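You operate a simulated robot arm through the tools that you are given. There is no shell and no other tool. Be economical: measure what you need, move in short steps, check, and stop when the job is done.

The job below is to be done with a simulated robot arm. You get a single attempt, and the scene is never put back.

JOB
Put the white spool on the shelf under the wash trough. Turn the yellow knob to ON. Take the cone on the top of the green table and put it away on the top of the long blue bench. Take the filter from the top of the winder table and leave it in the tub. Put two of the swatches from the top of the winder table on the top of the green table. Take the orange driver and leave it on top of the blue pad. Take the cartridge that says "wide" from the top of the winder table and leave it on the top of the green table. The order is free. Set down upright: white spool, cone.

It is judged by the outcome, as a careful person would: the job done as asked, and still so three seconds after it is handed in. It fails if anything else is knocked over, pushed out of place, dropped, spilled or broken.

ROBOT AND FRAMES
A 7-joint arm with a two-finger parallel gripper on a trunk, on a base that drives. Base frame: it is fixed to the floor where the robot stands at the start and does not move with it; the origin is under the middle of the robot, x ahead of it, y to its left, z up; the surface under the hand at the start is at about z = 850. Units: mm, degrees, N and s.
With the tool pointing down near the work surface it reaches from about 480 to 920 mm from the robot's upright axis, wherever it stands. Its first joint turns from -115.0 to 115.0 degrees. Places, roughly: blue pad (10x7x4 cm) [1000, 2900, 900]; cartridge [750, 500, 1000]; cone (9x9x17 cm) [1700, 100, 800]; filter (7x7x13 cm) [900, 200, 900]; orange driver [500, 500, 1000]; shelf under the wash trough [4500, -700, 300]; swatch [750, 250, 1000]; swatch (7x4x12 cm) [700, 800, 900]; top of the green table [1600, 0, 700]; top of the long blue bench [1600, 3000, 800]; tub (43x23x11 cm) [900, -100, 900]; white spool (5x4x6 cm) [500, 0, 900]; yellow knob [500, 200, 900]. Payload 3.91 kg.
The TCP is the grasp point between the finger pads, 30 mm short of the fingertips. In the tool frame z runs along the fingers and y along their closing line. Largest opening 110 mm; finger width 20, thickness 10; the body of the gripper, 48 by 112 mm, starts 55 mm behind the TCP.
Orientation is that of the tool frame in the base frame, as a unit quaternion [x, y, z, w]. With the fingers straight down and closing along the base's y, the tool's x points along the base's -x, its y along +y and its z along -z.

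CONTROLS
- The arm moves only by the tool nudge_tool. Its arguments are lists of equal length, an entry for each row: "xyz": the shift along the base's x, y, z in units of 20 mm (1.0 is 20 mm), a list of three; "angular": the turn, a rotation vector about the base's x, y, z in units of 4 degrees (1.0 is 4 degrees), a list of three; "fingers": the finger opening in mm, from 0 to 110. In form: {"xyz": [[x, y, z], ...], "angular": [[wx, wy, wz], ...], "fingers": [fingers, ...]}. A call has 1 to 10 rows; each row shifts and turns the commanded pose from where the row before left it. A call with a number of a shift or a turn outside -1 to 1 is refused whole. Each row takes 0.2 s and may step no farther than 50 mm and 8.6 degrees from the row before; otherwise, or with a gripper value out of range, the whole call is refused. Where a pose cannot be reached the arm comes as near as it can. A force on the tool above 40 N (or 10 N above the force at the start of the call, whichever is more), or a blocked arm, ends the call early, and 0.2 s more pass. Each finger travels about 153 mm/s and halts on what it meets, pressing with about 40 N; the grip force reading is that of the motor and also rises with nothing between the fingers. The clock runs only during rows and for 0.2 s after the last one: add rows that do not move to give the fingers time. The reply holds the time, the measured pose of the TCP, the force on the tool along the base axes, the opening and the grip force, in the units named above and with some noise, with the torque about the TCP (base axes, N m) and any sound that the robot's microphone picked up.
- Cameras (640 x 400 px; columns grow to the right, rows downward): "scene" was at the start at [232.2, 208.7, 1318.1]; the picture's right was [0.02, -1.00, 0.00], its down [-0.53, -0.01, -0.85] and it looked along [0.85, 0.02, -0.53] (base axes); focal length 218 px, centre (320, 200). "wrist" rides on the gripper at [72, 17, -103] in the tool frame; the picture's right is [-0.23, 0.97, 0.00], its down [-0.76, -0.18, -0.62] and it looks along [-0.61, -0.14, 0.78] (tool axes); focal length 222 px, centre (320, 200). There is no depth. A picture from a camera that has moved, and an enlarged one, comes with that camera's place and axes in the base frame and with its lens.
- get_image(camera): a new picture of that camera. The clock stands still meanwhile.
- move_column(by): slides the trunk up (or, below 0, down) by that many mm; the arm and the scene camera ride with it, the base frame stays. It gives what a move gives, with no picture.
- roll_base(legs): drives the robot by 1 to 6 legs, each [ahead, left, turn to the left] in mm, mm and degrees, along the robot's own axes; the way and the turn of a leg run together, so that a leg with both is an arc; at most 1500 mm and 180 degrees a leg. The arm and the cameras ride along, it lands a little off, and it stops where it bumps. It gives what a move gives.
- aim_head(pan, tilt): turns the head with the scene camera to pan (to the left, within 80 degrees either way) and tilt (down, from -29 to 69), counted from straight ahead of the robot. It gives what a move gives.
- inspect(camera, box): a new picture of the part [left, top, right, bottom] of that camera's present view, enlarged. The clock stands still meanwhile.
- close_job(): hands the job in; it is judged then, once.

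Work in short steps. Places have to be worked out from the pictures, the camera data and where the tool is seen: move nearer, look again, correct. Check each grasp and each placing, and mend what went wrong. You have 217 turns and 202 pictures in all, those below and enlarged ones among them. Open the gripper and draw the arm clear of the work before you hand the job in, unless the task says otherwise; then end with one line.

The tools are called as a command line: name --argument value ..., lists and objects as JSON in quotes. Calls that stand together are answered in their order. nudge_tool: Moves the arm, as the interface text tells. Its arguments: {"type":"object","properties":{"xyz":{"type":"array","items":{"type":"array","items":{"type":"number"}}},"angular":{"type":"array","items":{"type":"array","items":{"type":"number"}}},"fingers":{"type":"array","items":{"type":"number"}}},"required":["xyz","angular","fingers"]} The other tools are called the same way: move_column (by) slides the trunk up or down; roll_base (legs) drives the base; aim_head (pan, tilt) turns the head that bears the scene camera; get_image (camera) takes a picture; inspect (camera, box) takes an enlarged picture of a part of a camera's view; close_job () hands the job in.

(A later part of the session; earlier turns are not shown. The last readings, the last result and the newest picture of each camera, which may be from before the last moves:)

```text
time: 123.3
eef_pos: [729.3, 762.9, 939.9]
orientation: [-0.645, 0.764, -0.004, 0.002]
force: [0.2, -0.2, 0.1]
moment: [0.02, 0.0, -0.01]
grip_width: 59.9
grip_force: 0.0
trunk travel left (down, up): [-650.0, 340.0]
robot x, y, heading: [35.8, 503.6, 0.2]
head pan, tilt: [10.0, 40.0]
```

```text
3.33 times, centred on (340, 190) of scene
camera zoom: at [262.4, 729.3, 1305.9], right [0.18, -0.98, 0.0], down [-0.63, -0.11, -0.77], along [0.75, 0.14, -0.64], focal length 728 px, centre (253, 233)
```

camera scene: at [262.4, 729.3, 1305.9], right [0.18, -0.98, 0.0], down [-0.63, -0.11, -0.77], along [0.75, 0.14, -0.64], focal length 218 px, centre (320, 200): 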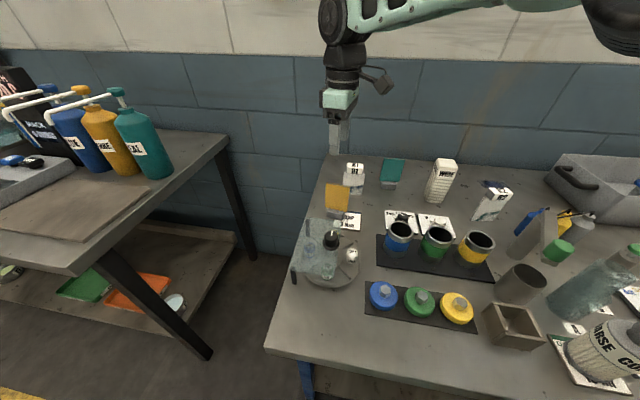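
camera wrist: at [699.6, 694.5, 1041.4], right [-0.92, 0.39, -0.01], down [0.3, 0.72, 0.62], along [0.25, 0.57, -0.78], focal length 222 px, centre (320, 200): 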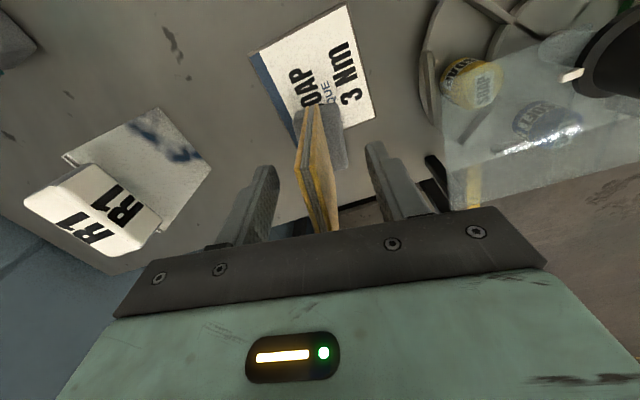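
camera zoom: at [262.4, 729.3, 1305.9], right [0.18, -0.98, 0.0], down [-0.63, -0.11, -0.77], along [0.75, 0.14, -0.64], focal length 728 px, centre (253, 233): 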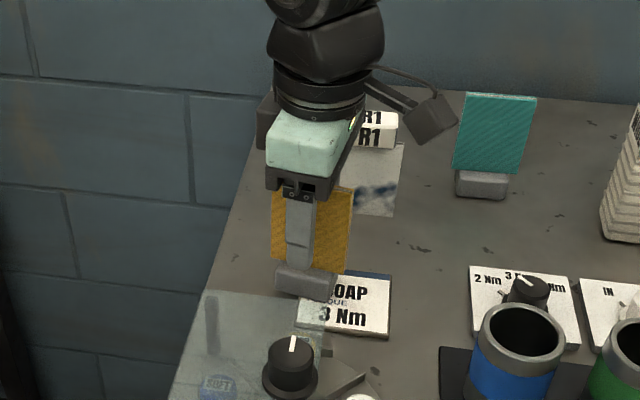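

Well straddled. Close and lift.

nudge_tool --xyz '[[0, 0, 0], [0, 0, 0], [0, 0, 0], [0, 0, 0]]' --angular '[[0, 0, 0], [0, 0, 0], [0, 0, 0], [0, 0, 0]]' --fingers '[35, 15, 3, 3]'

nudge_tool --xyz '[[0, 0, 0.5], [0, 0, 1], [0, 0, 1], [0, 0, 1], [0, 0, 1], [0, 0, 1], [0, 0, 1], [0, 0, 1], [0, 0, 1], [0, 0, 1]]' --angular '[[0, 0, 0], [0, 0, 0], [0, 0, 0], [0, 0, 0], [0, 0, 0], [0, 0, 0], [0, 0, 0], [0, 0, 0], [0, 0, 0], [0, 0, 0]]' --fingers '[3, 3, 3, 3, 3, 3, 3, 3, 3, 3]'

get_image --camera "scene"

```text
time: 124.3
eef_pos: [728.7, 762.7, 939.7]
orientation: [-0.646, 0.763, -0.003, 0.003]
force: [0.3, -0.5, -0.4]
moment: [0.01, 0.0, -0.02]
grip_width: 4.2
grip_force: 0.9
trunk travel left (down, up): [-650.0, 340.0]
robot x, y, heading: [36.0, 506.5, 0.1]
head pan, tilt: [10.0, 40.0]
```

```text
time: 126.5
eef_pos: [729.5, 762.3, 1130.8]
orientation: [-0.645, 0.764, -0.002, 0.002]
force: [0.7, 0.1, -0.8]
moment: [0.0, 0.0, 0.0]
grip_width: 3.8
grip_force: 0.8
trunk travel left (down, up): [-650.0, 340.0]
robot x, y, heading: [35.2, 505.4, 0.7]
head pan, tilt: [10.0, 40.0]
```

```text
135 pictures are left
camera scene: at [262.6, 729.4, 1305.9], right [0.18, -0.98, 0.0], down [-0.63, -0.11, -0.77], along [0.75, 0.14, -0.64], focal length 218 px, centre (320, 200)
```

scene: 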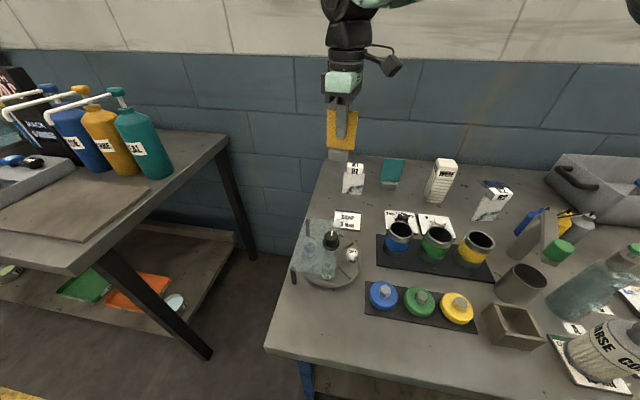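

The swatch is held (4 mm thick) but the grip is light; command 0 for a firm hold.

nudge_tool --xyz '[[0, 0, 0], [0, 0, 0]]' --angular '[[0, 0, 0], [0, 0, 0]]' --fingers '[0, 0]'

```text
time: 127.1
eef_pos: [729.5, 762.0, 1128.3]
orientation: [-0.646, 0.764, -0.003, 0.003]
force: [-0.2, 0.2, 0.3]
moment: [0.0, -0.01, -0.02]
grip_width: 3.1
grip_force: 40.0
trunk travel left (down, up): [-650.0, 340.0]
robot x, y, heading: [39.7, 505.4, 0.3]
head pan, tilt: [10.0, 40.0]
```

Firm. Back away from the table, bring the hand in front of the robot, and drive right to look for the passage.

roll_base --legs '[[-350, 0, 0]]'

nudge_tool --xyz '[[-0.5, -1, 0], [-0.5, -1, 0], [-0.5, -1, 0], [-0.5, -1, 0], [-0.5, -1, 0], [-0.5, -1, 0], [-0.5, -1, 0], [-0.5, -1, 0], [-0.5, -1, 0], [-0.5, -1, 0]]' --angular '[[0, 0, 0], [0, 0, 0], [0, 0, 0], [0, 0, 0], [0, 0, 0], [0, 0, 0], [0, 0, 0], [0, 0, 0], [0, 0, 0], [0, 0, 0]]' --fingers '[0, 0, 0, 0, 0, 0, 0, 0, 0, 0]'

roll_base --legs '[[0, -1400, 0]]'

aim_head --pan -25 --tilt 20

get_image --camera "scene"

```text
time: 129.3
eef_pos: [378.8, 760.3, 1128.7]
orientation: [-0.645, 0.764, -0.004, 0.004]
force: [0.4, 0.3, 0.6]
moment: [0.02, -0.01, 0.01]
grip_width: 3.6
grip_force: 40.3
trunk travel left (down, up): [-650.0, 340.0]
robot x, y, heading: [-312.3, 504.9, 0.1]
head pan, tilt: [10.0, 40.0]
```

```text
time: 131.5
eef_pos: [279.4, 562.0, 1129.5]
orientation: [-0.645, 0.764, -0.003, 0.003]
force: [-0.1, 0.0, 0.0]
moment: [0.01, -0.01, 0.01]
grip_width: 3.0
grip_force: 39.9
trunk travel left (down, up): [-650.0, 340.0]
robot x, y, heading: [-312.2, 505.1, 0.0]
head pan, tilt: [10.0, 40.0]
```

```text
time: 138.5
eef_pos: [275.8, -836.2, 1128.4]
orientation: [-0.64, 0.768, -0.003, 0.003]
force: [-0.8, -0.3, 0.4]
moment: [0.01, 0.02, 0.03]
grip_width: 3.4
grip_force: 39.9
trunk travel left (down, up): [-650.0, 340.0]
robot x, y, heading: [-316.0, -885.0, -0.3]
head pan, tilt: [10.0, 40.0]
```

```text
time: 139.5
eef_pos: [276.8, -836.9, 1128.7]
orientation: [-0.64, 0.768, -0.003, 0.003]
force: [0.8, -0.5, -0.2]
moment: [-0.02, -0.02, -0.01]
grip_width: 3.0
grip_force: 39.9
trunk travel left (down, up): [-650.0, 340.0]
robot x, y, heading: [-315.9, -886.4, -0.6]
head pan, tilt: [-25.0, 20.0]
```

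```text
134 pictures are left
camera scene: at [-88.0, -719.8, 1337.3], right [-0.43, -0.9, 0.0], down [-0.31, 0.15, -0.94], along [0.85, -0.4, -0.34], focal length 218 px, centre (320, 200)
```

scene: 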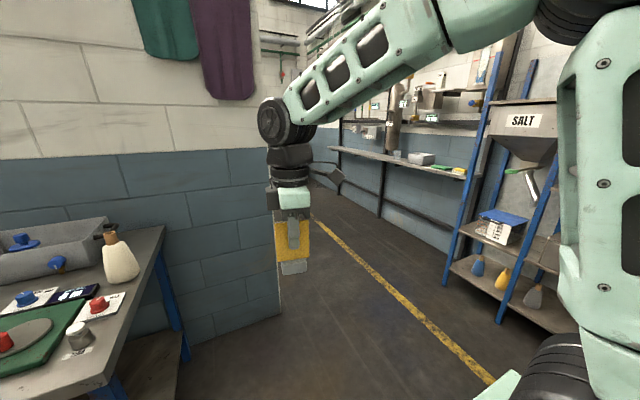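

Passage between wall end (y≈−957) and the rack (y≲−2350). Drive right to y≈−1650 and ahead, then look left.

roll_base --legs '[[0, -760, 0.6], [1500, 0, 0], [900, 0, 0]]'

aim_head --pan 60 --tilt 15

get_image --camera "scene"

aim_head --pan -5 --tilt 15

get_image --camera "scene"

```text
time: 154.9
eef_pos: [2677.4, -1595.4, 1128.4]
orientation: [-0.642, 0.767, -0.004, 0.003]
force: [-0.7, -0.3, -0.1]
moment: [0.02, -0.03, -0.01]
grip_width: 3.2
grip_force: 39.5
trunk travel left (down, up): [-650.0, 340.0]
robot x, y, heading: [2085.5, -1643.8, -0.1]
head pan, tilt: [-25.0, 20.0]
```

```text
time: 156.5
eef_pos: [2676.0, -1595.5, 1128.4]
orientation: [-0.642, 0.766, -0.003, 0.002]
force: [0.5, -0.4, -0.5]
moment: [0.02, -0.03, -0.01]
grip_width: 3.0
grip_force: 40.4
trunk travel left (down, up): [-650.0, 340.0]
robot x, y, heading: [2083.9, -1645.6, -0.2]
head pan, tilt: [60.0, 15.0]
```

```text
133 pictures are left
camera scene: at [2274.9, -1359.1, 1345.5], right [0.86, -0.51, 0.0], down [-0.13, -0.22, -0.97], along [0.49, 0.83, -0.26], focal length 218 px, centre (320, 200)
```

scene: 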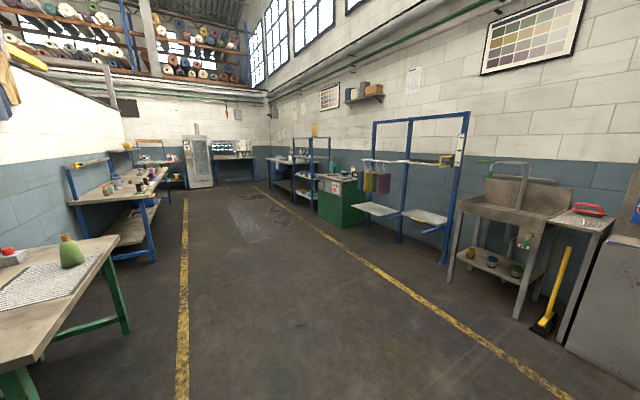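

```text
time: 157.9
eef_pos: [2676.2, -1594.7, 1128.6]
orientation: [-0.642, 0.767, -0.004, 0.003]
force: [0.2, 0.2, -0.2]
moment: [-0.01, 0.02, -0.02]
grip_width: 3.2
grip_force: 39.7
trunk travel left (down, up): [-650.0, 340.0]
robot x, y, heading: [2085.1, -1646.4, -0.2]
head pan, tilt: [-5.0, 15.0]
```

```text
132 pictures are left
camera scene: at [2320.7, -1448.2, 1345.5], right [-0.09, -1.0, 0.0], down [-0.26, 0.02, -0.97], along [0.96, -0.09, -0.26], focal length 218 px, centre (320, 200)
```

scene: 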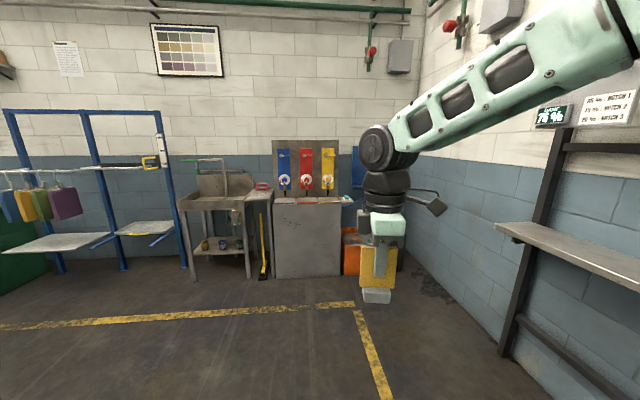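

I see the green table at left (edge x≈1790, y −470…565) with the cone, the blue bench beyond, and the wash trough ahead. Drive to face the green table.

roll_base --legs '[[550, 0, 0], [0, 1400, 0], [0, 300, 0], [0, 0, 180], [300, 0, 0]]'

aim_head --pan 0 --tilt 40

get_image --camera "scene"

```text
time: 178.4
eef_pos: [1754.9, -11.7, 1129.4]
orientation: [0.759, 0.651, -0.003, -0.004]
force: [-1.2, -0.1, -0.2]
moment: [0.04, -0.01, 0.01]
grip_width: 3.0
grip_force: 40.0
trunk travel left (down, up): [-650.0, 340.0]
robot x, y, heading: [2343.5, 50.0, -179.1]
head pan, tilt: [-5.0, 15.0]
```

```text
time: 179.3
eef_pos: [1755.8, -13.3, 1130.4]
orientation: [0.759, 0.651, -0.002, -0.003]
force: [-0.8, 0.1, 0.2]
moment: [0.03, -0.02, 0.02]
grip_width: 3.0
grip_force: 40.3
trunk travel left (down, up): [-650.0, 340.0]
robot x, y, heading: [2346.2, 53.3, -178.8]
head pan, tilt: [0.0, 40.0]
```

```text
131 pictures are left
camera scene: at [2123.3, -155.8, 1306.0], right [-0.02, 1.0, 0.0], down [0.64, 0.01, -0.77], along [-0.77, -0.01, -0.64], focal length 218 px, centre (320, 200)
```

scene: 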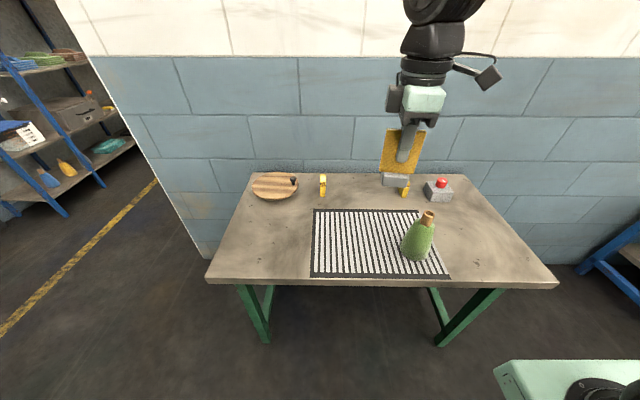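

Table top z≈700 and the cone is at ≈[1697,142]. I'll set the swatch on the free left part, ≈[1580,−340]. Roll 120 ahead, move the hand, lower the trunk 130.

roll_base --legs '[[120, 0, 0]]'

nudge_tool --xyz '[[0, -1, 0], [0, -1, 0], [0, -1, 0], [0, -1, 0], [0, -1, 0], [0, -1, 0], [0, -1, 0], [0, -1, 0], [0, -1, 0], [0, -1, 0]]' --angular '[[0, 0, 0], [0, 0, 0], [0, 0, 0], [0, 0, 0], [0, 0, 0], [0, 0, 0], [0, 0, 0], [0, 0, 0], [0, 0, 0], [0, 0, 0]]' --fingers '[0, 0, 0, 0, 0, 0, 0, 0, 0, 0]'

nudge_tool --xyz '[[-0.5, -1, 0], [-0.5, -1, 0], [-0.5, -1, 0], [-0.5, -1, 0], [-0.5, -1, 0], [-0.5, -1, 0], [0, 0, 0]]' --angular '[[0, 0, 0], [0, 0, 0], [0, 0, 0], [0, 0, 0], [0, 0, 0], [0, 0, 0], [0, 0, 0]]' --fingers '[0, 0, 0, 0, 0, 0, 0]'

move_column --by -150

get_image --camera "scene"

get_image --camera "wrist"

```text
time: 180.5
eef_pos: [1634.0, -14.3, 1129.0]
orientation: [0.759, 0.651, -0.003, -0.003]
force: [0.2, 0.3, 0.2]
moment: [-0.03, 0.0, 0.0]
grip_width: 3.2
grip_force: 40.1
trunk travel left (down, up): [-650.0, 340.0]
robot x, y, heading: [2228.5, 48.1, -178.9]
head pan, tilt: [0.0, 40.0]
```

```text
time: 182.7
eef_pos: [1634.4, -214.9, 1130.4]
orientation: [0.759, 0.651, -0.003, -0.003]
force: [0.2, 0.4, 0.2]
moment: [-0.02, 0.03, -0.02]
grip_width: 3.1
grip_force: 39.6
trunk travel left (down, up): [-650.0, 340.0]
robot x, y, heading: [2225.5, 52.2, -179.0]
head pan, tilt: [0.0, 40.0]
```

```text
time: 184.3
eef_pos: [1572.4, -334.5, 1129.0]
orientation: [0.76, 0.65, -0.002, -0.003]
force: [-0.3, 0.1, -0.2]
moment: [0.01, 0.0, 0.03]
grip_width: 3.0
grip_force: 40.2
trunk travel left (down, up): [-650.0, 340.0]
robot x, y, heading: [2227.2, 51.3, -179.1]
head pan, tilt: [0.0, 40.0]
```

```text
time: 186.1
eef_pos: [1574.8, -335.2, 978.5]
orientation: [0.759, 0.651, -0.003, -0.003]
force: [-0.4, 0.3, 1.1]
moment: [0.01, 0.02, -0.03]
grip_width: 3.0
grip_force: 39.8
trunk travel left (down, up): [-500.0, 490.0]
robot x, y, heading: [2229.8, 49.8, -178.6]
head pan, tilt: [0.0, 40.0]
```

```text
130 pictures are left
camera scene: at [2002.1, -158.1, 1155.9], right [-0.02, 1.0, 0.0], down [0.64, 0.01, -0.77], along [-0.77, -0.01, -0.64], focal length 218 px, centre (320, 200)
```

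scene: 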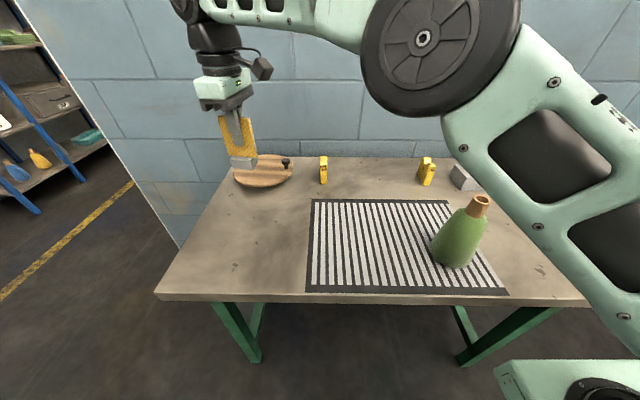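

```text
129 pictures are left
camera wrist: at [1602.7, -265.3, 1080.5], right [0.93, -0.37, -0.01], down [-0.29, -0.73, 0.62], along [-0.24, -0.58, -0.78], focal length 222 px, centre (320, 200)
```

wrist: 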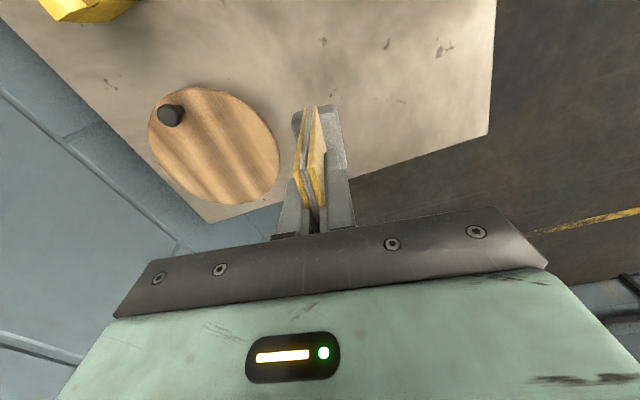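

Clear table below (board edge ≈100 mm away). Lower to z≈845, then feel for contact.

nudge_tool --xyz '[[0, 0, -1], [0, 0, -1], [0, 0, -1], [0, 0, -1], [0, 0, -1], [0, 0, -1], [0, 0, -0.6], [0, 0, 0]]' --angular '[[0, 0, 0], [0, 0, 0], [0, 0, 0], [0, 0, 0], [0, 0, 0], [0, 0, 0], [0, 0, 0], [0, 0, 0]]' --fingers '[0, 0, 0, 0, 0, 0, 0, 0]'

inspect --camera "scene" --box '[170, 60, 330, 220]'

```text
time: 187.9
eef_pos: [1573.0, -335.4, 844.4]
orientation: [0.759, 0.651, -0.003, -0.003]
force: [0.2, -0.5, -0.4]
moment: [0.03, -0.02, 0.01]
grip_width: 3.1
grip_force: 40.0
trunk travel left (down, up): [-500.0, 490.0]
robot x, y, heading: [2222.8, 50.3, -179.0]
head pan, tilt: [0.0, 40.0]
```

```text
2.50 times, centred on (250, 140) of scene
camera zoom: at [2002.2, -158.1, 1155.9], right [-0.02, 1.0, 0.0], down [0.64, 0.01, -0.77], along [-0.77, -0.01, -0.64], focal length 546 px, centre (495, 350)
```

zoom: 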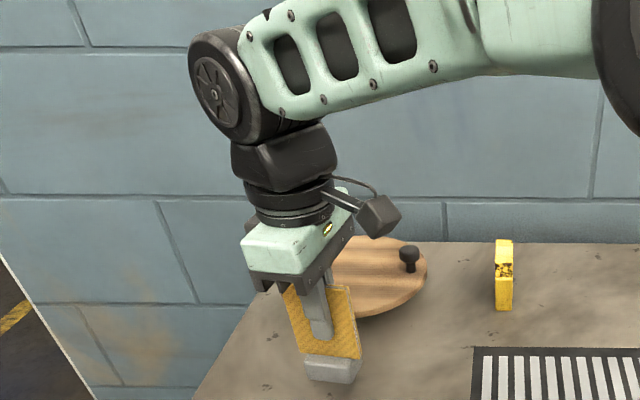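

Still slightly above; lower in 4 mm steps until the force rises.

nudge_tool --xyz '[[0, 0, -0.2], [0, 0, -0.2], [0, 0, -0.2], [0, 0, -0.2], [0, 0, 0]]' --angular '[[0, 0, 0], [0, 0, 0], [0, 0, 0], [0, 0, 0], [0, 0, 0]]' --fingers '[0, 0, 0, 0, 0]'

inspect --camera "scene" --box '[200, 130, 290, 220]'

```text
time: 189.1
eef_pos: [1573.3, -334.4, 830.2]
orientation: [0.759, 0.651, -0.003, -0.004]
force: [-0.1, -1.1, -0.1]
moment: [-0.01, 0.0, -0.04]
grip_width: 3.1
grip_force: 40.5
trunk travel left (down, up): [-500.0, 490.0]
robot x, y, heading: [2226.2, 50.7, -178.8]
head pan, tilt: [0.0, 40.0]
```

```text
4.44 times, centred on (245, 175) of scene
camera zoom: at [2002.2, -158.1, 1155.9], right [-0.02, 1.0, 0.0], down [0.64, 0.01, -0.77], along [-0.77, -0.01, -0.64], focal length 971 px, centre (653, 311)
```

zoom: 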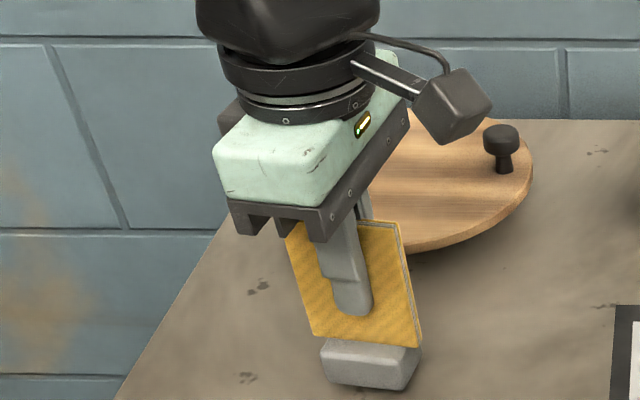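

nudge_tool --xyz '[[0, 0, -0.2], [0, 0, -0.2], [0, 0, -0.2], [0, 0, -0.2], [0, 0, 0]]' --angular '[[0, 0, 0], [0, 0, 0], [0, 0, 0], [0, 0, 0], [0, 0, 0]]' --fingers '[0, 0, 0, 0, 0]'

nudge_tool --xyz '[[0, 0, -0.2], [0, 0, -0.2], [0, 0, -0.2], [0, 0, -0.2], [0, 0, 0]]' --angular '[[0, 0, 0], [0, 0, 0], [0, 0, 0], [0, 0, 0], [0, 0, 0]]' --fingers '[0, 0, 0, 0, 0]'

```text
time: 190.3
eef_pos: [1572.7, -336.2, 816.9]
orientation: [0.76, 0.65, -0.006, -0.003]
force: [-1.7, -2.2, 33.6]
moment: [-0.24, -0.27, -0.02]
grip_width: 3.3
grip_force: 40.2
trunk travel left (down, up): [-500.0, 490.0]
robot x, y, heading: [2224.0, 50.6, -178.6]
head pan, tilt: [0.0, 40.0]
```

```text
time: 191.5
eef_pos: [1574.5, -334.2, 801.0]
orientation: [0.76, 0.65, -0.005, -0.003]
force: [0.5, -0.4, 34.5]
moment: [-0.12, -0.39, -0.01]
grip_width: 3.2
grip_force: 40.1
trunk travel left (down, up): [-500.0, 490.0]
robot x, y, heading: [2226.6, 51.0, -179.0]
head pan, tilt: [0.0, 40.0]
```

Contact occurred at ≈817 and the fingers slid down the panel a bit. Open and rise.

nudge_tool --xyz '[[0, 0, 0], [0, 0, 0], [0, 0, 0], [0, 0, 1], [0, 0, 1], [0, 0, 1], [0, 0, 1], [0, 0, 1], [0, 0, 1], [0, 0, 1]]' --angular '[[0, 0, 0], [0, 0, 0], [0, 0, 0], [0, 0, 0], [0, 0, 0], [0, 0, 0], [0, 0, 0], [0, 0, 0], [0, 0, 0], [0, 0, 0]]' --fingers '[15, 40, 60, 60, 60, 60, 60, 60, 60, 60]'

get_image --camera "scene"

```text
time: 193.7
eef_pos: [1573.3, -333.9, 938.5]
orientation: [0.759, 0.651, -0.002, -0.003]
force: [-0.3, 0.0, 0.4]
moment: [0.01, -0.02, -0.02]
grip_width: 60.0
grip_force: 0.0
trunk travel left (down, up): [-500.0, 490.0]
robot x, y, heading: [2227.7, 50.6, -179.1]
head pan, tilt: [0.0, 40.0]
```

```text
126 pictures are left
camera scene: at [2002.1, -158.1, 1155.9], right [-0.02, 1.0, 0.0], down [0.64, 0.01, -0.77], along [-0.77, -0.01, -0.64], focal length 218 px, centre (320, 200)
```

scene: 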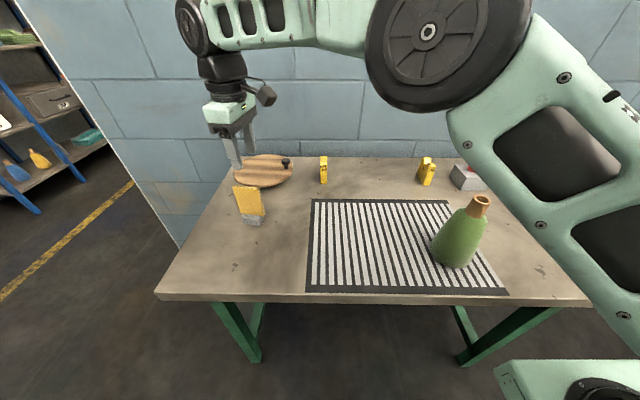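

Swatch stands on the green table (top z≈727). Next the cone: move above it (≈[1690,146]) at z≈1000.

nudge_tool --xyz '[[0.25, 1, 1], [0.25, 1, 1], [0.25, 1, 1], [0.25, 1, 0], [0.25, 1, 0], [0.25, 1, 0], [0.25, 1, 0], [0.25, 1, 0], [0.25, 1, 0], [0.25, 1, 0]]' --angular '[[0, 0, 0], [0, 0, 0], [0, 0, 0], [0, 0, 0], [0, 0, 0], [0, 0, 0], [0, 0, 0], [0, 0, 0], [0, 0, 0], [0, 0, 0]]' --fingers '[70, 70, 70, 70, 70, 70, 70, 70, 70, 70]'

nudge_tool --xyz '[[0.25, 1, 0], [0.25, 1, 0], [0.25, 1, 0], [0.25, 1, 0], [0.25, 1, 0], [0.25, 1, 0], [0.25, 1, 0], [0.25, 1, 0], [0.25, 1, 0], [0.25, 1, 0]]' --angular '[[0, 0, 0], [0, 0, 0], [0, 0, 0], [0, 0, 0], [0, 0, 0], [0, 0, 0], [0, 0, 0], [0, 0, 0], [0, 0, 0], [0, 0, 0]]' --fingers '[70, 70, 70, 70, 70, 70, 70, 70, 70, 70]'

get_image --camera "wrist"

get_image --camera "scene"

```text
time: 195.9
eef_pos: [1623.9, -135.0, 998.1]
orientation: [0.759, 0.651, -0.002, -0.003]
force: [-0.1, -0.1, -0.6]
moment: [0.0, -0.02, -0.02]
grip_width: 69.8
grip_force: 0.0
trunk travel left (down, up): [-500.0, 490.0]
robot x, y, heading: [2226.7, 47.4, -178.9]
head pan, tilt: [0.0, 40.0]
```

```text
time: 198.1
eef_pos: [1673.4, 65.4, 998.2]
orientation: [0.759, 0.651, -0.003, -0.003]
force: [0.7, 0.4, -0.2]
moment: [0.03, 0.01, 0.01]
grip_width: 70.2
grip_force: 0.0
trunk travel left (down, up): [-500.0, 490.0]
robot x, y, heading: [2226.9, 48.3, -178.8]
head pan, tilt: [0.0, 40.0]
```

```text
125 pictures are left
camera wrist: at [1702.7, 134.6, 1100.3], right [0.93, -0.37, -0.01], down [-0.29, -0.73, 0.62], along [-0.24, -0.58, -0.78], focal length 222 px, centre (320, 200)
```

wrist: 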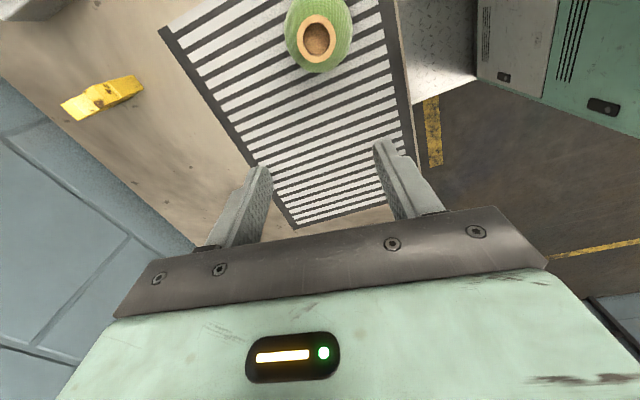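

```text
124 pictures are left
camera scene: at [2002.1, -158.1, 1155.9], right [-0.02, 1.0, 0.0], down [0.64, 0.01, -0.77], along [-0.77, -0.01, -0.64], focal length 218 px, centre (320, 200)
```

scene: 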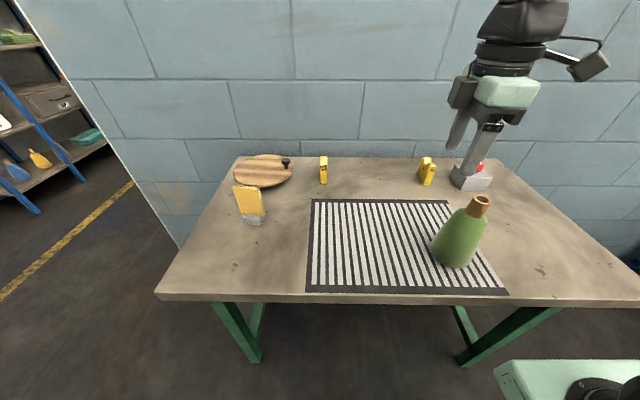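

Cone tip is at ≈[1694,131,893], ⌀30. Move above it and descend to z≈906.

nudge_tool --xyz '[[0.35, 1, 0], [0.35, 1, 0], [0.3, 1, 0], [0, 0.25, 0], [0, 0, -1], [0, 0, -1], [0, 0, 0]]' --angular '[[0, 0, 0], [0, 0, 0], [0, 0, 0], [0, 0, 0], [0, 0, 0], [0, 0, 0], [0, 0, 0]]' --fingers '[70, 70, 70, 70, 70, 70, 70]'

get_image --camera "wrist"

inspect --camera "scene" --box '[420, 120, 560, 280]'

```text
time: 199.7
eef_pos: [1693.2, 131.9, 957.9]
orientation: [0.76, 0.65, -0.002, -0.003]
force: [-0.1, -0.6, 0.4]
moment: [-0.04, -0.01, -0.02]
grip_width: 70.0
grip_force: 0.0
trunk travel left (down, up): [-500.0, 490.0]
robot x, y, heading: [2224.0, 51.9, -179.0]
head pan, tilt: [0.0, 40.0]
```

```text
123 pictures are left
camera wrist: at [1722.8, 200.1, 1060.0], right [0.93, -0.37, -0.01], down [-0.29, -0.73, 0.62], along [-0.24, -0.58, -0.78], focal length 222 px, centre (320, 200)
```

wrist: 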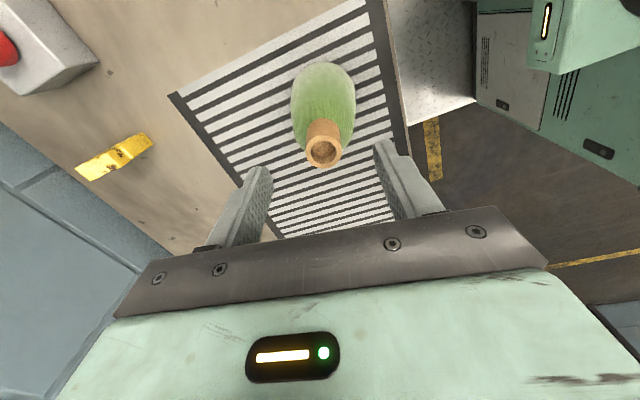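

```text
2.50 times, centred on (490, 200) of scene
camera zoom: at [2002.2, -158.0, 1155.9], right [-0.02, 1.0, 0.0], down [0.64, 0.01, -0.77], along [-0.77, -0.01, -0.64], focal length 546 px, centre (-105, 200)
```

zoom: 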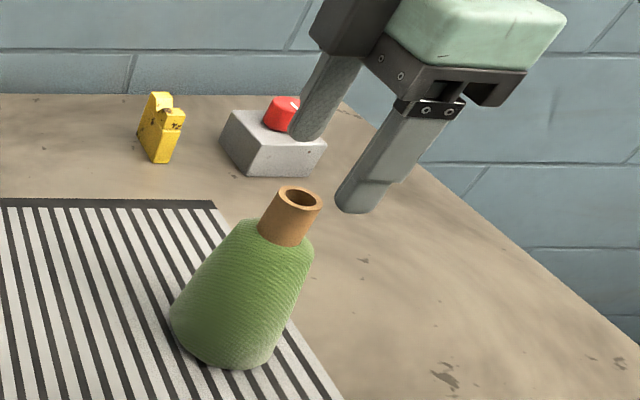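

nudge_tool --xyz '[[0.05, -0.25, -0.5], [0, 0, -1], [0, 0, -1], [0, 0, 0], [0, 0, 0], [0, 0, 0], [0, 0, 0]]' --angular '[[0, 0, 0], [0, 0, 0], [0, 0, 0], [0, 0, 0], [0, 0, 0], [0, 0, 0], [0, 0, 0]]' --fingers '[70, 70, 70, 70, 45, 22, 22]'

inspect --camera "scene" --box '[420, 120, 560, 280]'

get_image --camera "wrist"

```text
time: 201.3
eef_pos: [1695.4, 125.3, 908.4]
orientation: [0.759, 0.651, -0.002, -0.002]
force: [1.6, -0.3, -0.1]
moment: [-0.07, -0.4, -0.04]
grip_width: 29.3
grip_force: 40.2
trunk travel left (down, up): [-500.0, 490.0]
robot x, y, heading: [2224.9, 51.7, -178.6]
head pan, tilt: [0.0, 40.0]
```

```text
2.50 times, centred on (490, 200) of scene
camera zoom: at [2002.2, -158.0, 1155.9], right [-0.02, 1.0, 0.0], down [0.64, 0.01, -0.77], along [-0.77, -0.01, -0.64], focal length 546 px, centre (-105, 200)
```

zoom: 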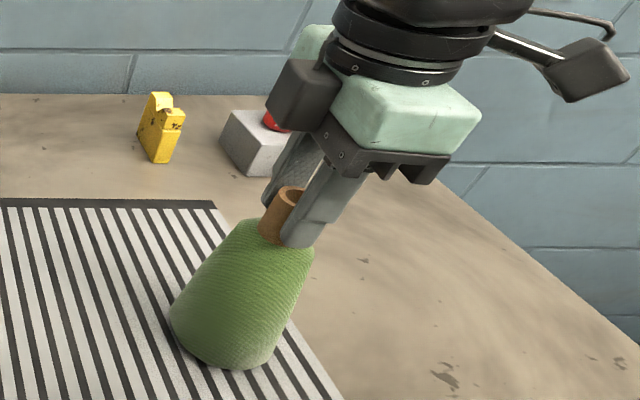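

```text
120 pictures are left
camera wrist: at [1723.9, 194.6, 1010.2], right [0.93, -0.37, -0.01], down [-0.29, -0.73, 0.62], along [-0.24, -0.58, -0.78], focal length 222 px, centre (320, 200)
```

wrist: 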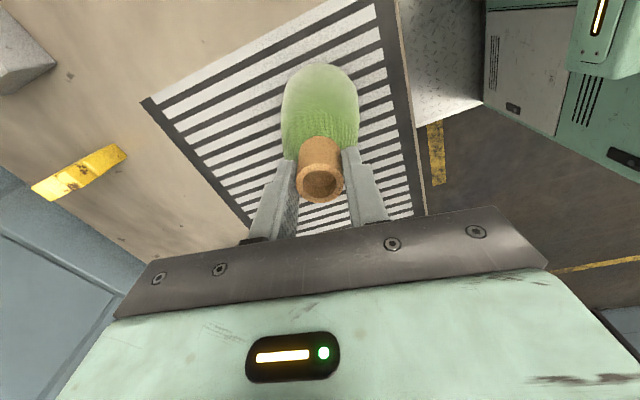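

Gripped (29 mm). Lift with the trunk (+150) and check.

move_column --by 150

nudge_tool --xyz '[[0, 0, 1], [0, 0, 1], [0, 0, 1], [0, 0, 1]]' --angular '[[0, 0, 0], [0, 0, 0], [0, 0, 0], [0, 0, 0]]' --fingers '[22, 22, 22, 22]'

roll_base --legs '[[-350, 0, 0], [0, -1400, 0], [0, -1350, 0]]'

get_image --camera "scene"

```text
time: 203.0
eef_pos: [1694.4, 125.1, 1057.9]
orientation: [0.76, 0.65, -0.003, -0.003]
force: [0.6, 0.2, -2.8]
moment: [-0.02, -0.01, -0.03]
grip_width: 29.6
grip_force: 40.6
trunk travel left (down, up): [-650.0, 340.0]
robot x, y, heading: [2223.1, 49.1, -178.8]
head pan, tilt: [0.0, 40.0]
```

```text
time: 204.0
eef_pos: [1695.2, 125.3, 1137.5]
orientation: [0.759, 0.651, -0.002, -0.002]
force: [0.2, 0.7, -3.3]
moment: [0.04, 0.02, -0.01]
grip_width: 29.0
grip_force: 39.8
trunk travel left (down, up): [-650.0, 340.0]
robot x, y, heading: [2220.9, 51.2, -178.9]
head pan, tilt: [0.0, 40.0]
```

```text
time: 219.2
eef_pos: [1982.3, 2872.7, 1137.0]
orientation: [0.759, 0.651, -0.003, -0.002]
force: [0.3, -0.4, -3.1]
moment: [0.0, 0.02, 0.01]
grip_width: 29.0
grip_force: 40.1
trunk travel left (down, up): [-650.0, 340.0]
robot x, y, heading: [2514.8, 2799.0, -178.9]
head pan, tilt: [0.0, 40.0]
```

```text
119 pictures are left
camera scene: at [2291.0, 2588.1, 1305.9], right [-0.02, 1.0, 0.0], down [0.64, 0.01, -0.77], along [-0.77, -0.02, -0.64], focal length 218 px, centre (320, 200)
```

scene: 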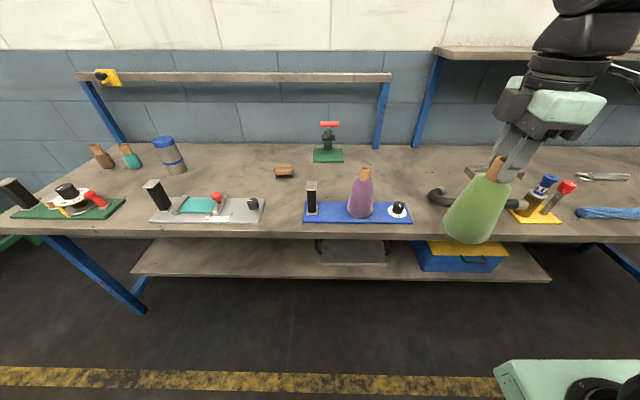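

The bench has free space at ≈[1540,2900], between the purple-cone plate and the black handle, set back. Roll 230 ahead and look.

roll_base --legs '[[230, 0, -1]]'

nudge_tool --xyz '[[-1, 0.2, 0], [-1, 0.2, 0], [-1, 0.2, 0], [-1, 0.2, 0], [-1, 0.2, 0], [-1, 0.2, 0], [-1, 0.2, 0], [-1, 0.2, 0], [-1, 0, 0], [-1, 0, 0]]' --angular '[[0, 0, 0], [0, 0, 0], [0, 0, 0], [0, 0, 0], [0, 0, 0], [0, 0, 0], [0, 0, 0], [0, 0, 0], [0, 0, 0], [0, 0, 0]]' --fingers '[22, 22, 22, 22, 22, 22, 22, 22, 22, 22]'

get_image --camera "scene"

get_image --camera "wrist"

```text
time: 220.9
eef_pos: [1753.0, 2876.8, 1137.8]
orientation: [0.763, 0.647, -0.002, -0.002]
force: [-0.7, 0.8, -2.6]
moment: [-0.02, -0.03, 0.04]
grip_width: 29.1
grip_force: 39.8
trunk travel left (down, up): [-650.0, 340.0]
robot x, y, heading: [2285.6, 2791.5, -179.4]
head pan, tilt: [0.0, 40.0]
```

```text
time: 223.1
eef_pos: [1554.7, 2907.8, 1138.1]
orientation: [0.764, 0.646, -0.002, -0.002]
force: [-0.2, -0.6, -2.8]
moment: [0.02, -0.02, 0.01]
grip_width: 28.8
grip_force: 40.1
trunk travel left (down, up): [-650.0, 340.0]
robot x, y, heading: [2282.0, 2796.2, -179.6]
head pan, tilt: [0.0, 40.0]
```

```text
118 pictures are left
camera scene: at [2058.0, 2588.2, 1305.9], right [-0.01, 1.0, 0.0], down [0.64, 0.0, -0.77], along [-0.77, 0.0, -0.64], focal length 218 px, centre (320, 200)
```

scene: 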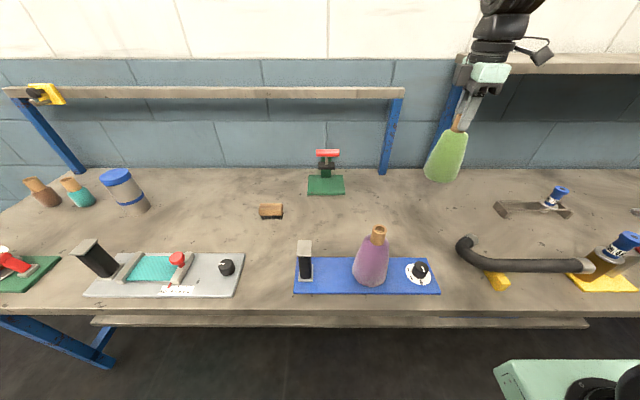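

```text
117 pictures are left
camera wrist: at [1583.7, 2976.4, 1240.0], right [0.92, -0.38, -0.01], down [-0.3, -0.72, 0.62], along [-0.24, -0.57, -0.78], focal length 222 px, centre (320, 200)
```

wrist: 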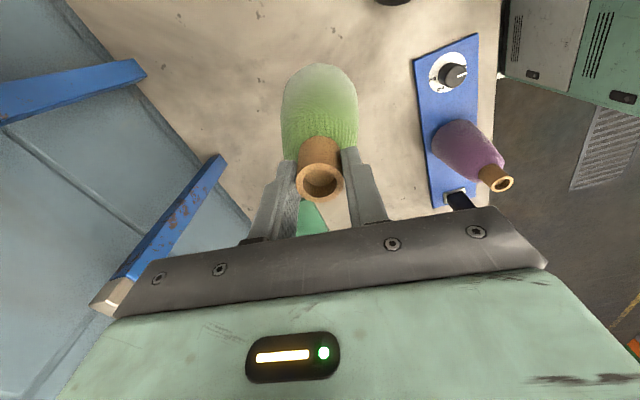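

Spot below ([1555,2908]) is clear. Lower to z≈1005 and check.

nudge_tool --xyz '[[0, 0, -1], [0, 0, -1], [0, 0, -1], [0, 0, -1], [0, 0, -1], [0, 0, -1], [0, 0, -0.6], [0, 0, 0]]' --angular '[[0, 0, 0], [0, 0, 0], [0, 0, 0], [0, 0, 0], [0, 0, 0], [0, 0, 0], [0, 0, 0], [0, 0, 0]]' --fingers '[22, 22, 22, 22, 22, 22, 22, 22]'

inspect --camera "scene" --box '[350, 80, 530, 260]'

```text
time: 224.9
eef_pos: [1553.7, 2908.2, 1006.2]
orientation: [0.763, 0.646, -0.003, -0.003]
force: [0.8, -0.1, -2.7]
moment: [0.02, -0.01, -0.02]
grip_width: 29.2
grip_force: 40.4
trunk travel left (down, up): [-650.0, 340.0]
robot x, y, heading: [2282.9, 2794.0, -179.8]
head pan, tilt: [0.0, 40.0]
```

```text
2.22 times, centred on (440, 170) of scene
camera zoom: at [2057.8, 2588.2, 1305.9], right [-0.01, 1.0, 0.0], down [0.64, 0.0, -0.77], along [-0.77, -0.01, -0.64], focal length 486 px, centre (53, 267)
```

zoom: 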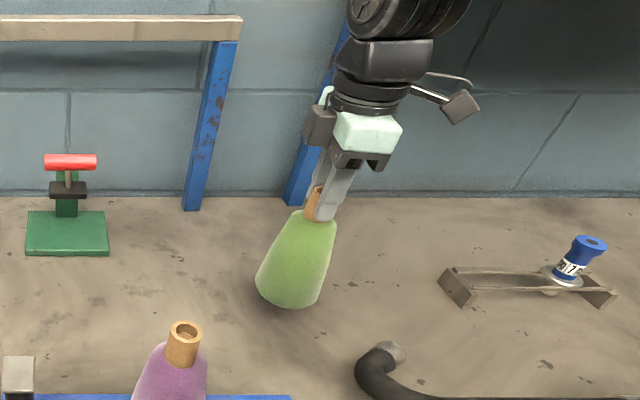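

nudge_tool --xyz '[[0, 0, -0.2], [0, 0, -0.2], [0, 0, -0.2], [0, 0, 0]]' --angular '[[0, 0, 0], [0, 0, 0], [0, 0, 0], [0, 0, 0]]' --fingers '[22, 22, 22, 22]'

inspect --camera "scene" --box '[390, 140, 470, 240]'

```text
time: 225.9
eef_pos: [1554.4, 2907.9, 993.9]
orientation: [0.763, 0.646, -0.002, -0.003]
force: [-0.3, 0.5, -3.5]
moment: [0.04, 0.02, -0.01]
grip_width: 29.0
grip_force: 40.5
trunk travel left (down, up): [-650.0, 340.0]
robot x, y, heading: [2280.6, 2794.0, -179.6]
head pan, tilt: [0.0, 40.0]
```

```text
4.00 times, centred on (430, 190) of scene
camera zoom: at [2057.8, 2588.2, 1305.9], right [-0.01, 1.0, 0.0], down [0.64, 0.0, -0.77], along [-0.77, -0.01, -0.64], focal length 874 px, centre (-120, 240)
```

zoom: 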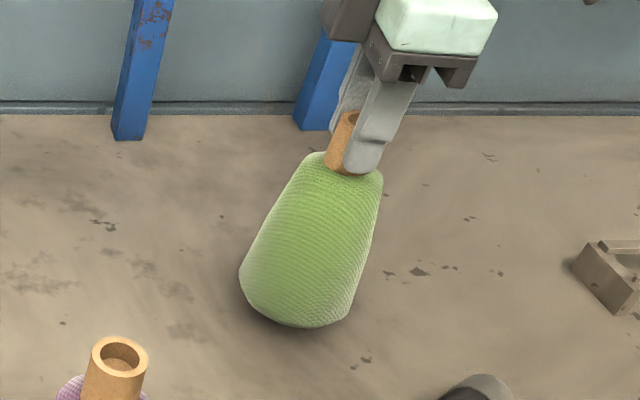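

Shadow shows it close. Keep lowering in 2 mm steps.

nudge_tool --xyz '[[0, 0, -0.1], [0, 0, -0.1], [0, 0, -0.1], [0, 0, 0]]' --angular '[[0, 0, 0], [0, 0, 0], [0, 0, 0], [0, 0, 0]]' --fingers '[22, 22, 22, 22]'

nudge_tool --xyz '[[0, 0, -0.1], [0, 0, -0.1], [0, 0, 0]]' --angular '[[0, 0, 0], [0, 0, 0], [0, 0, 0]]' --fingers '[22, 22, 22]'

```text
time: 226.9
eef_pos: [1553.4, 2906.9, 987.1]
orientation: [0.764, 0.646, -0.002, -0.003]
force: [-0.1, 0.3, -3.0]
moment: [0.01, -0.02, 0.03]
grip_width: 29.0
grip_force: 40.5
trunk travel left (down, up): [-650.0, 340.0]
robot x, y, heading: [2285.1, 2792.4, -179.7]
head pan, tilt: [0.0, 40.0]
```

```text
time: 227.7
eef_pos: [1554.2, 2908.0, 983.3]
orientation: [0.764, 0.646, -0.002, -0.003]
force: [0.8, 0.5, -3.1]
moment: [0.01, -0.01, 0.0]
grip_width: 28.8
grip_force: 40.3
trunk travel left (down, up): [-650.0, 340.0]
robot x, y, heading: [2283.6, 2792.4, -179.7]
head pan, tilt: [0.0, 40.0]
```

nudge_tool --xyz '[[0, 0, -0.1], [0, 0, -0.1], [0, 0, -0.1], [0, 0, 0]]' --angular '[[0, 0, 0], [0, 0, 0], [0, 0, 0], [0, 0, 0]]' --fingers '[22, 22, 22, 22]'

inspect --camera "scene" --box '[390, 140, 470, 240]'

```text
time: 228.7
eef_pos: [1554.3, 2908.1, 977.9]
orientation: [0.763, 0.646, -0.002, -0.003]
force: [-0.2, -0.2, -3.4]
moment: [-0.01, 0.0, 0.0]
grip_width: 29.0
grip_force: 40.4
trunk travel left (down, up): [-650.0, 340.0]
robot x, y, heading: [2282.6, 2793.2, -179.6]
head pan, tilt: [0.0, 40.0]
```

```text
4.00 times, centred on (430, 190) of scene
camera zoom: at [2057.8, 2588.2, 1305.9], right [-0.01, 1.0, 0.0], down [0.64, 0.0, -0.77], along [-0.77, -0.01, -0.64], focal length 874 px, centre (-120, 240)
```

zoom: 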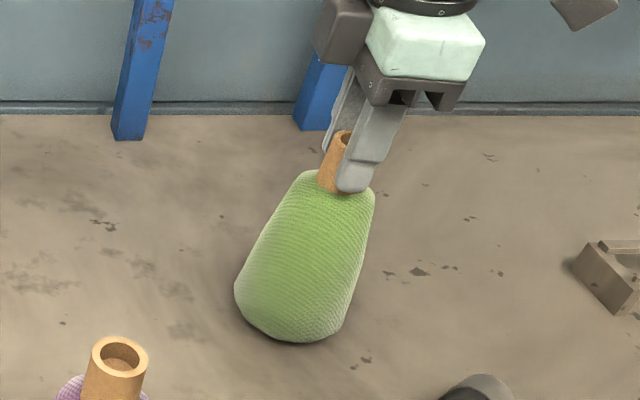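

nudge_tool --xyz '[[0, 0, -0.12], [0, 0, -0.12], [0, 0, 0]]' --angular '[[0, 0, 0], [0, 0, 0], [0, 0, 0]]' --fingers '[22, 22, 22]'

nudge_tool --xyz '[[0, 0, -0.12], [0, 0, -0.12], [0, 0, 0]]' --angular '[[0, 0, 0], [0, 0, 0], [0, 0, 0]]' --fingers '[22, 22, 22]'

```text
time: 229.5
eef_pos: [1554.9, 2907.8, 972.7]
orientation: [0.763, 0.647, -0.002, -0.002]
force: [-0.7, -0.2, -2.4]
moment: [-0.02, -0.01, 0.01]
grip_width: 29.2
grip_force: 40.0
trunk travel left (down, up): [-650.0, 340.0]
robot x, y, heading: [2282.2, 2792.2, -179.6]
head pan, tilt: [0.0, 40.0]
```

```text
time: 230.3
eef_pos: [1553.8, 2907.3, 968.5]
orientation: [0.763, 0.646, -0.003, -0.002]
force: [1.2, -0.2, 10.7]
moment: [0.05, -0.78, 0.04]
grip_width: 29.2
grip_force: 40.1
trunk travel left (down, up): [-650.0, 340.0]
robot x, y, heading: [2282.7, 2791.0, -179.6]
head pan, tilt: [0.0, 40.0]
```

Contact. Open slowly, rise straight, check.

nudge_tool --xyz '[[0, 0, 0], [0, 0, 0], [0, 0, 0], [0, 0, 0], [0, 0, 0.5], [0, 0, 1], [0, 0, 1], [0, 0, 1], [0, 0, 1], [0, 0, 1]]' --angular '[[0, 0, 0], [0, 0, 0], [0, 0, 0], [0, 0, 0], [0, 0, 0], [0, 0, 0], [0, 0, 0], [0, 0, 0], [0, 0, 0], [0, 0, 0]]' --fingers '[30, 36, 50, 65, 65, 65, 65, 65, 65, 65]'

get_image --camera "scene"

```text
time: 232.5
eef_pos: [1552.4, 2906.7, 1077.8]
orientation: [0.762, 0.647, -0.002, -0.003]
force: [0.5, -0.3, 0.1]
moment: [-0.01, 0.0, -0.01]
grip_width: 65.1
grip_force: 0.1
trunk travel left (down, up): [-650.0, 340.0]
robot x, y, heading: [2281.2, 2791.6, -179.8]
head pan, tilt: [0.0, 40.0]
```

```text
113 pictures are left
camera scene: at [2057.8, 2588.2, 1305.9], right [-0.01, 1.0, 0.0], down [0.64, 0.0, -0.77], along [-0.77, -0.01, -0.64], focal length 218 px, centre (320, 200)
```

scene: 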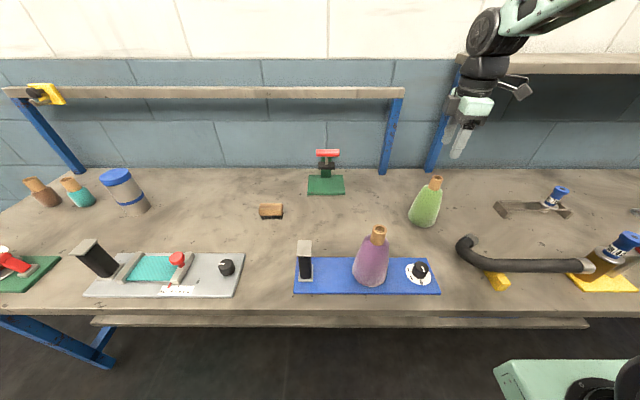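

Cone stands upright on the blue bench. Return to the winder table: back off, travel, turn.

nudge_tool --xyz '[[0.5, 0, 1], [1, 0, 1], [1, 0, 1], [1, 0, 0], [1, 0, 0], [1, 0, 0], [1, 0, 0], [1, 0, 0], [1, 0, 0], [1, 0, 0]]' --angular '[[0, 0, 0], [0, 0, 0], [0, 0, 0], [0, 0, 0], [0, 0, 0], [0, 0, 0], [0, 0, 0], [0, 0, 0], [0, 0, 0], [0, 0, 0]]' --fingers '[65, 65, 65, 65, 65, 65, 65, 65, 65, 65]'

roll_base --legs '[[-300, 0, 0], [0, 1400, 0], [0, 1400, 0], [0, 1400, 0], [0, 0, -180]]'

roll_base --legs '[[0, -220, 0], [-1500, 0, 0], [-1400, 0, 0], [0, 1400, 0], [0, 700, 0]]'

aim_head --pan 0 --tilt 35

get_image --camera "scene"

```text
time: 234.7
eef_pos: [1743.8, 2907.0, 1137.7]
orientation: [0.763, 0.646, -0.003, -0.003]
force: [0.0, 0.5, 0.6]
moment: [0.0, -0.01, 0.01]
grip_width: 65.1
grip_force: 0.2
trunk travel left (down, up): [-650.0, 340.0]
robot x, y, heading: [2281.7, 2792.2, -179.4]
head pan, tilt: [0.0, 40.0]
```

```text
time: 263.8
eef_pos: [3145.2, -1512.5, 1137.5]
orientation: [-0.655, 0.756, -0.002, 0.002]
force: [-0.1, 0.4, 0.7]
moment: [0.01, -0.04, 0.0]
grip_width: 64.6
grip_force: 0.1
trunk travel left (down, up): [-650.0, 340.0]
robot x, y, heading: [2604.8, -1410.5, 1.8]
head pan, tilt: [0.0, 40.0]
```

```text
time: 289.1
eef_pos: [219.5, 288.1, 1137.5]
orientation: [-0.652, 0.758, -0.003, 0.002]
force: [-0.6, -0.1, -0.3]
moment: [-0.05, 0.01, 0.02]
grip_width: 65.1
grip_force: 0.1
trunk travel left (down, up): [-650.0, 340.0]
robot x, y, heading: [-318.9, 394.1, 1.1]
head pan, tilt: [0.0, 40.0]
```

```text
time: 289.8
eef_pos: [220.2, 287.6, 1137.1]
orientation: [-0.651, 0.759, -0.002, 0.002]
force: [0.9, -0.1, -0.2]
moment: [-0.05, -0.01, 0.02]
grip_width: 65.1
grip_force: 0.1
trunk travel left (down, up): [-650.0, 340.0]
robot x, y, heading: [-318.8, 398.7, 1.3]
head pan, tilt: [0.0, 35.0]
```

```text
112 pictures are left
camera scene: at [-93.5, 605.6, 1313.5], right [0.02, -1.0, 0.0], down [-0.57, -0.01, -0.82], along [0.82, 0.02, -0.57], focal length 218 px, centre (320, 200)
```

scene: 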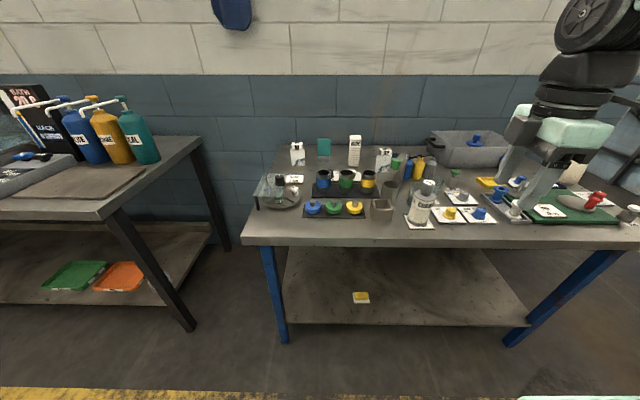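

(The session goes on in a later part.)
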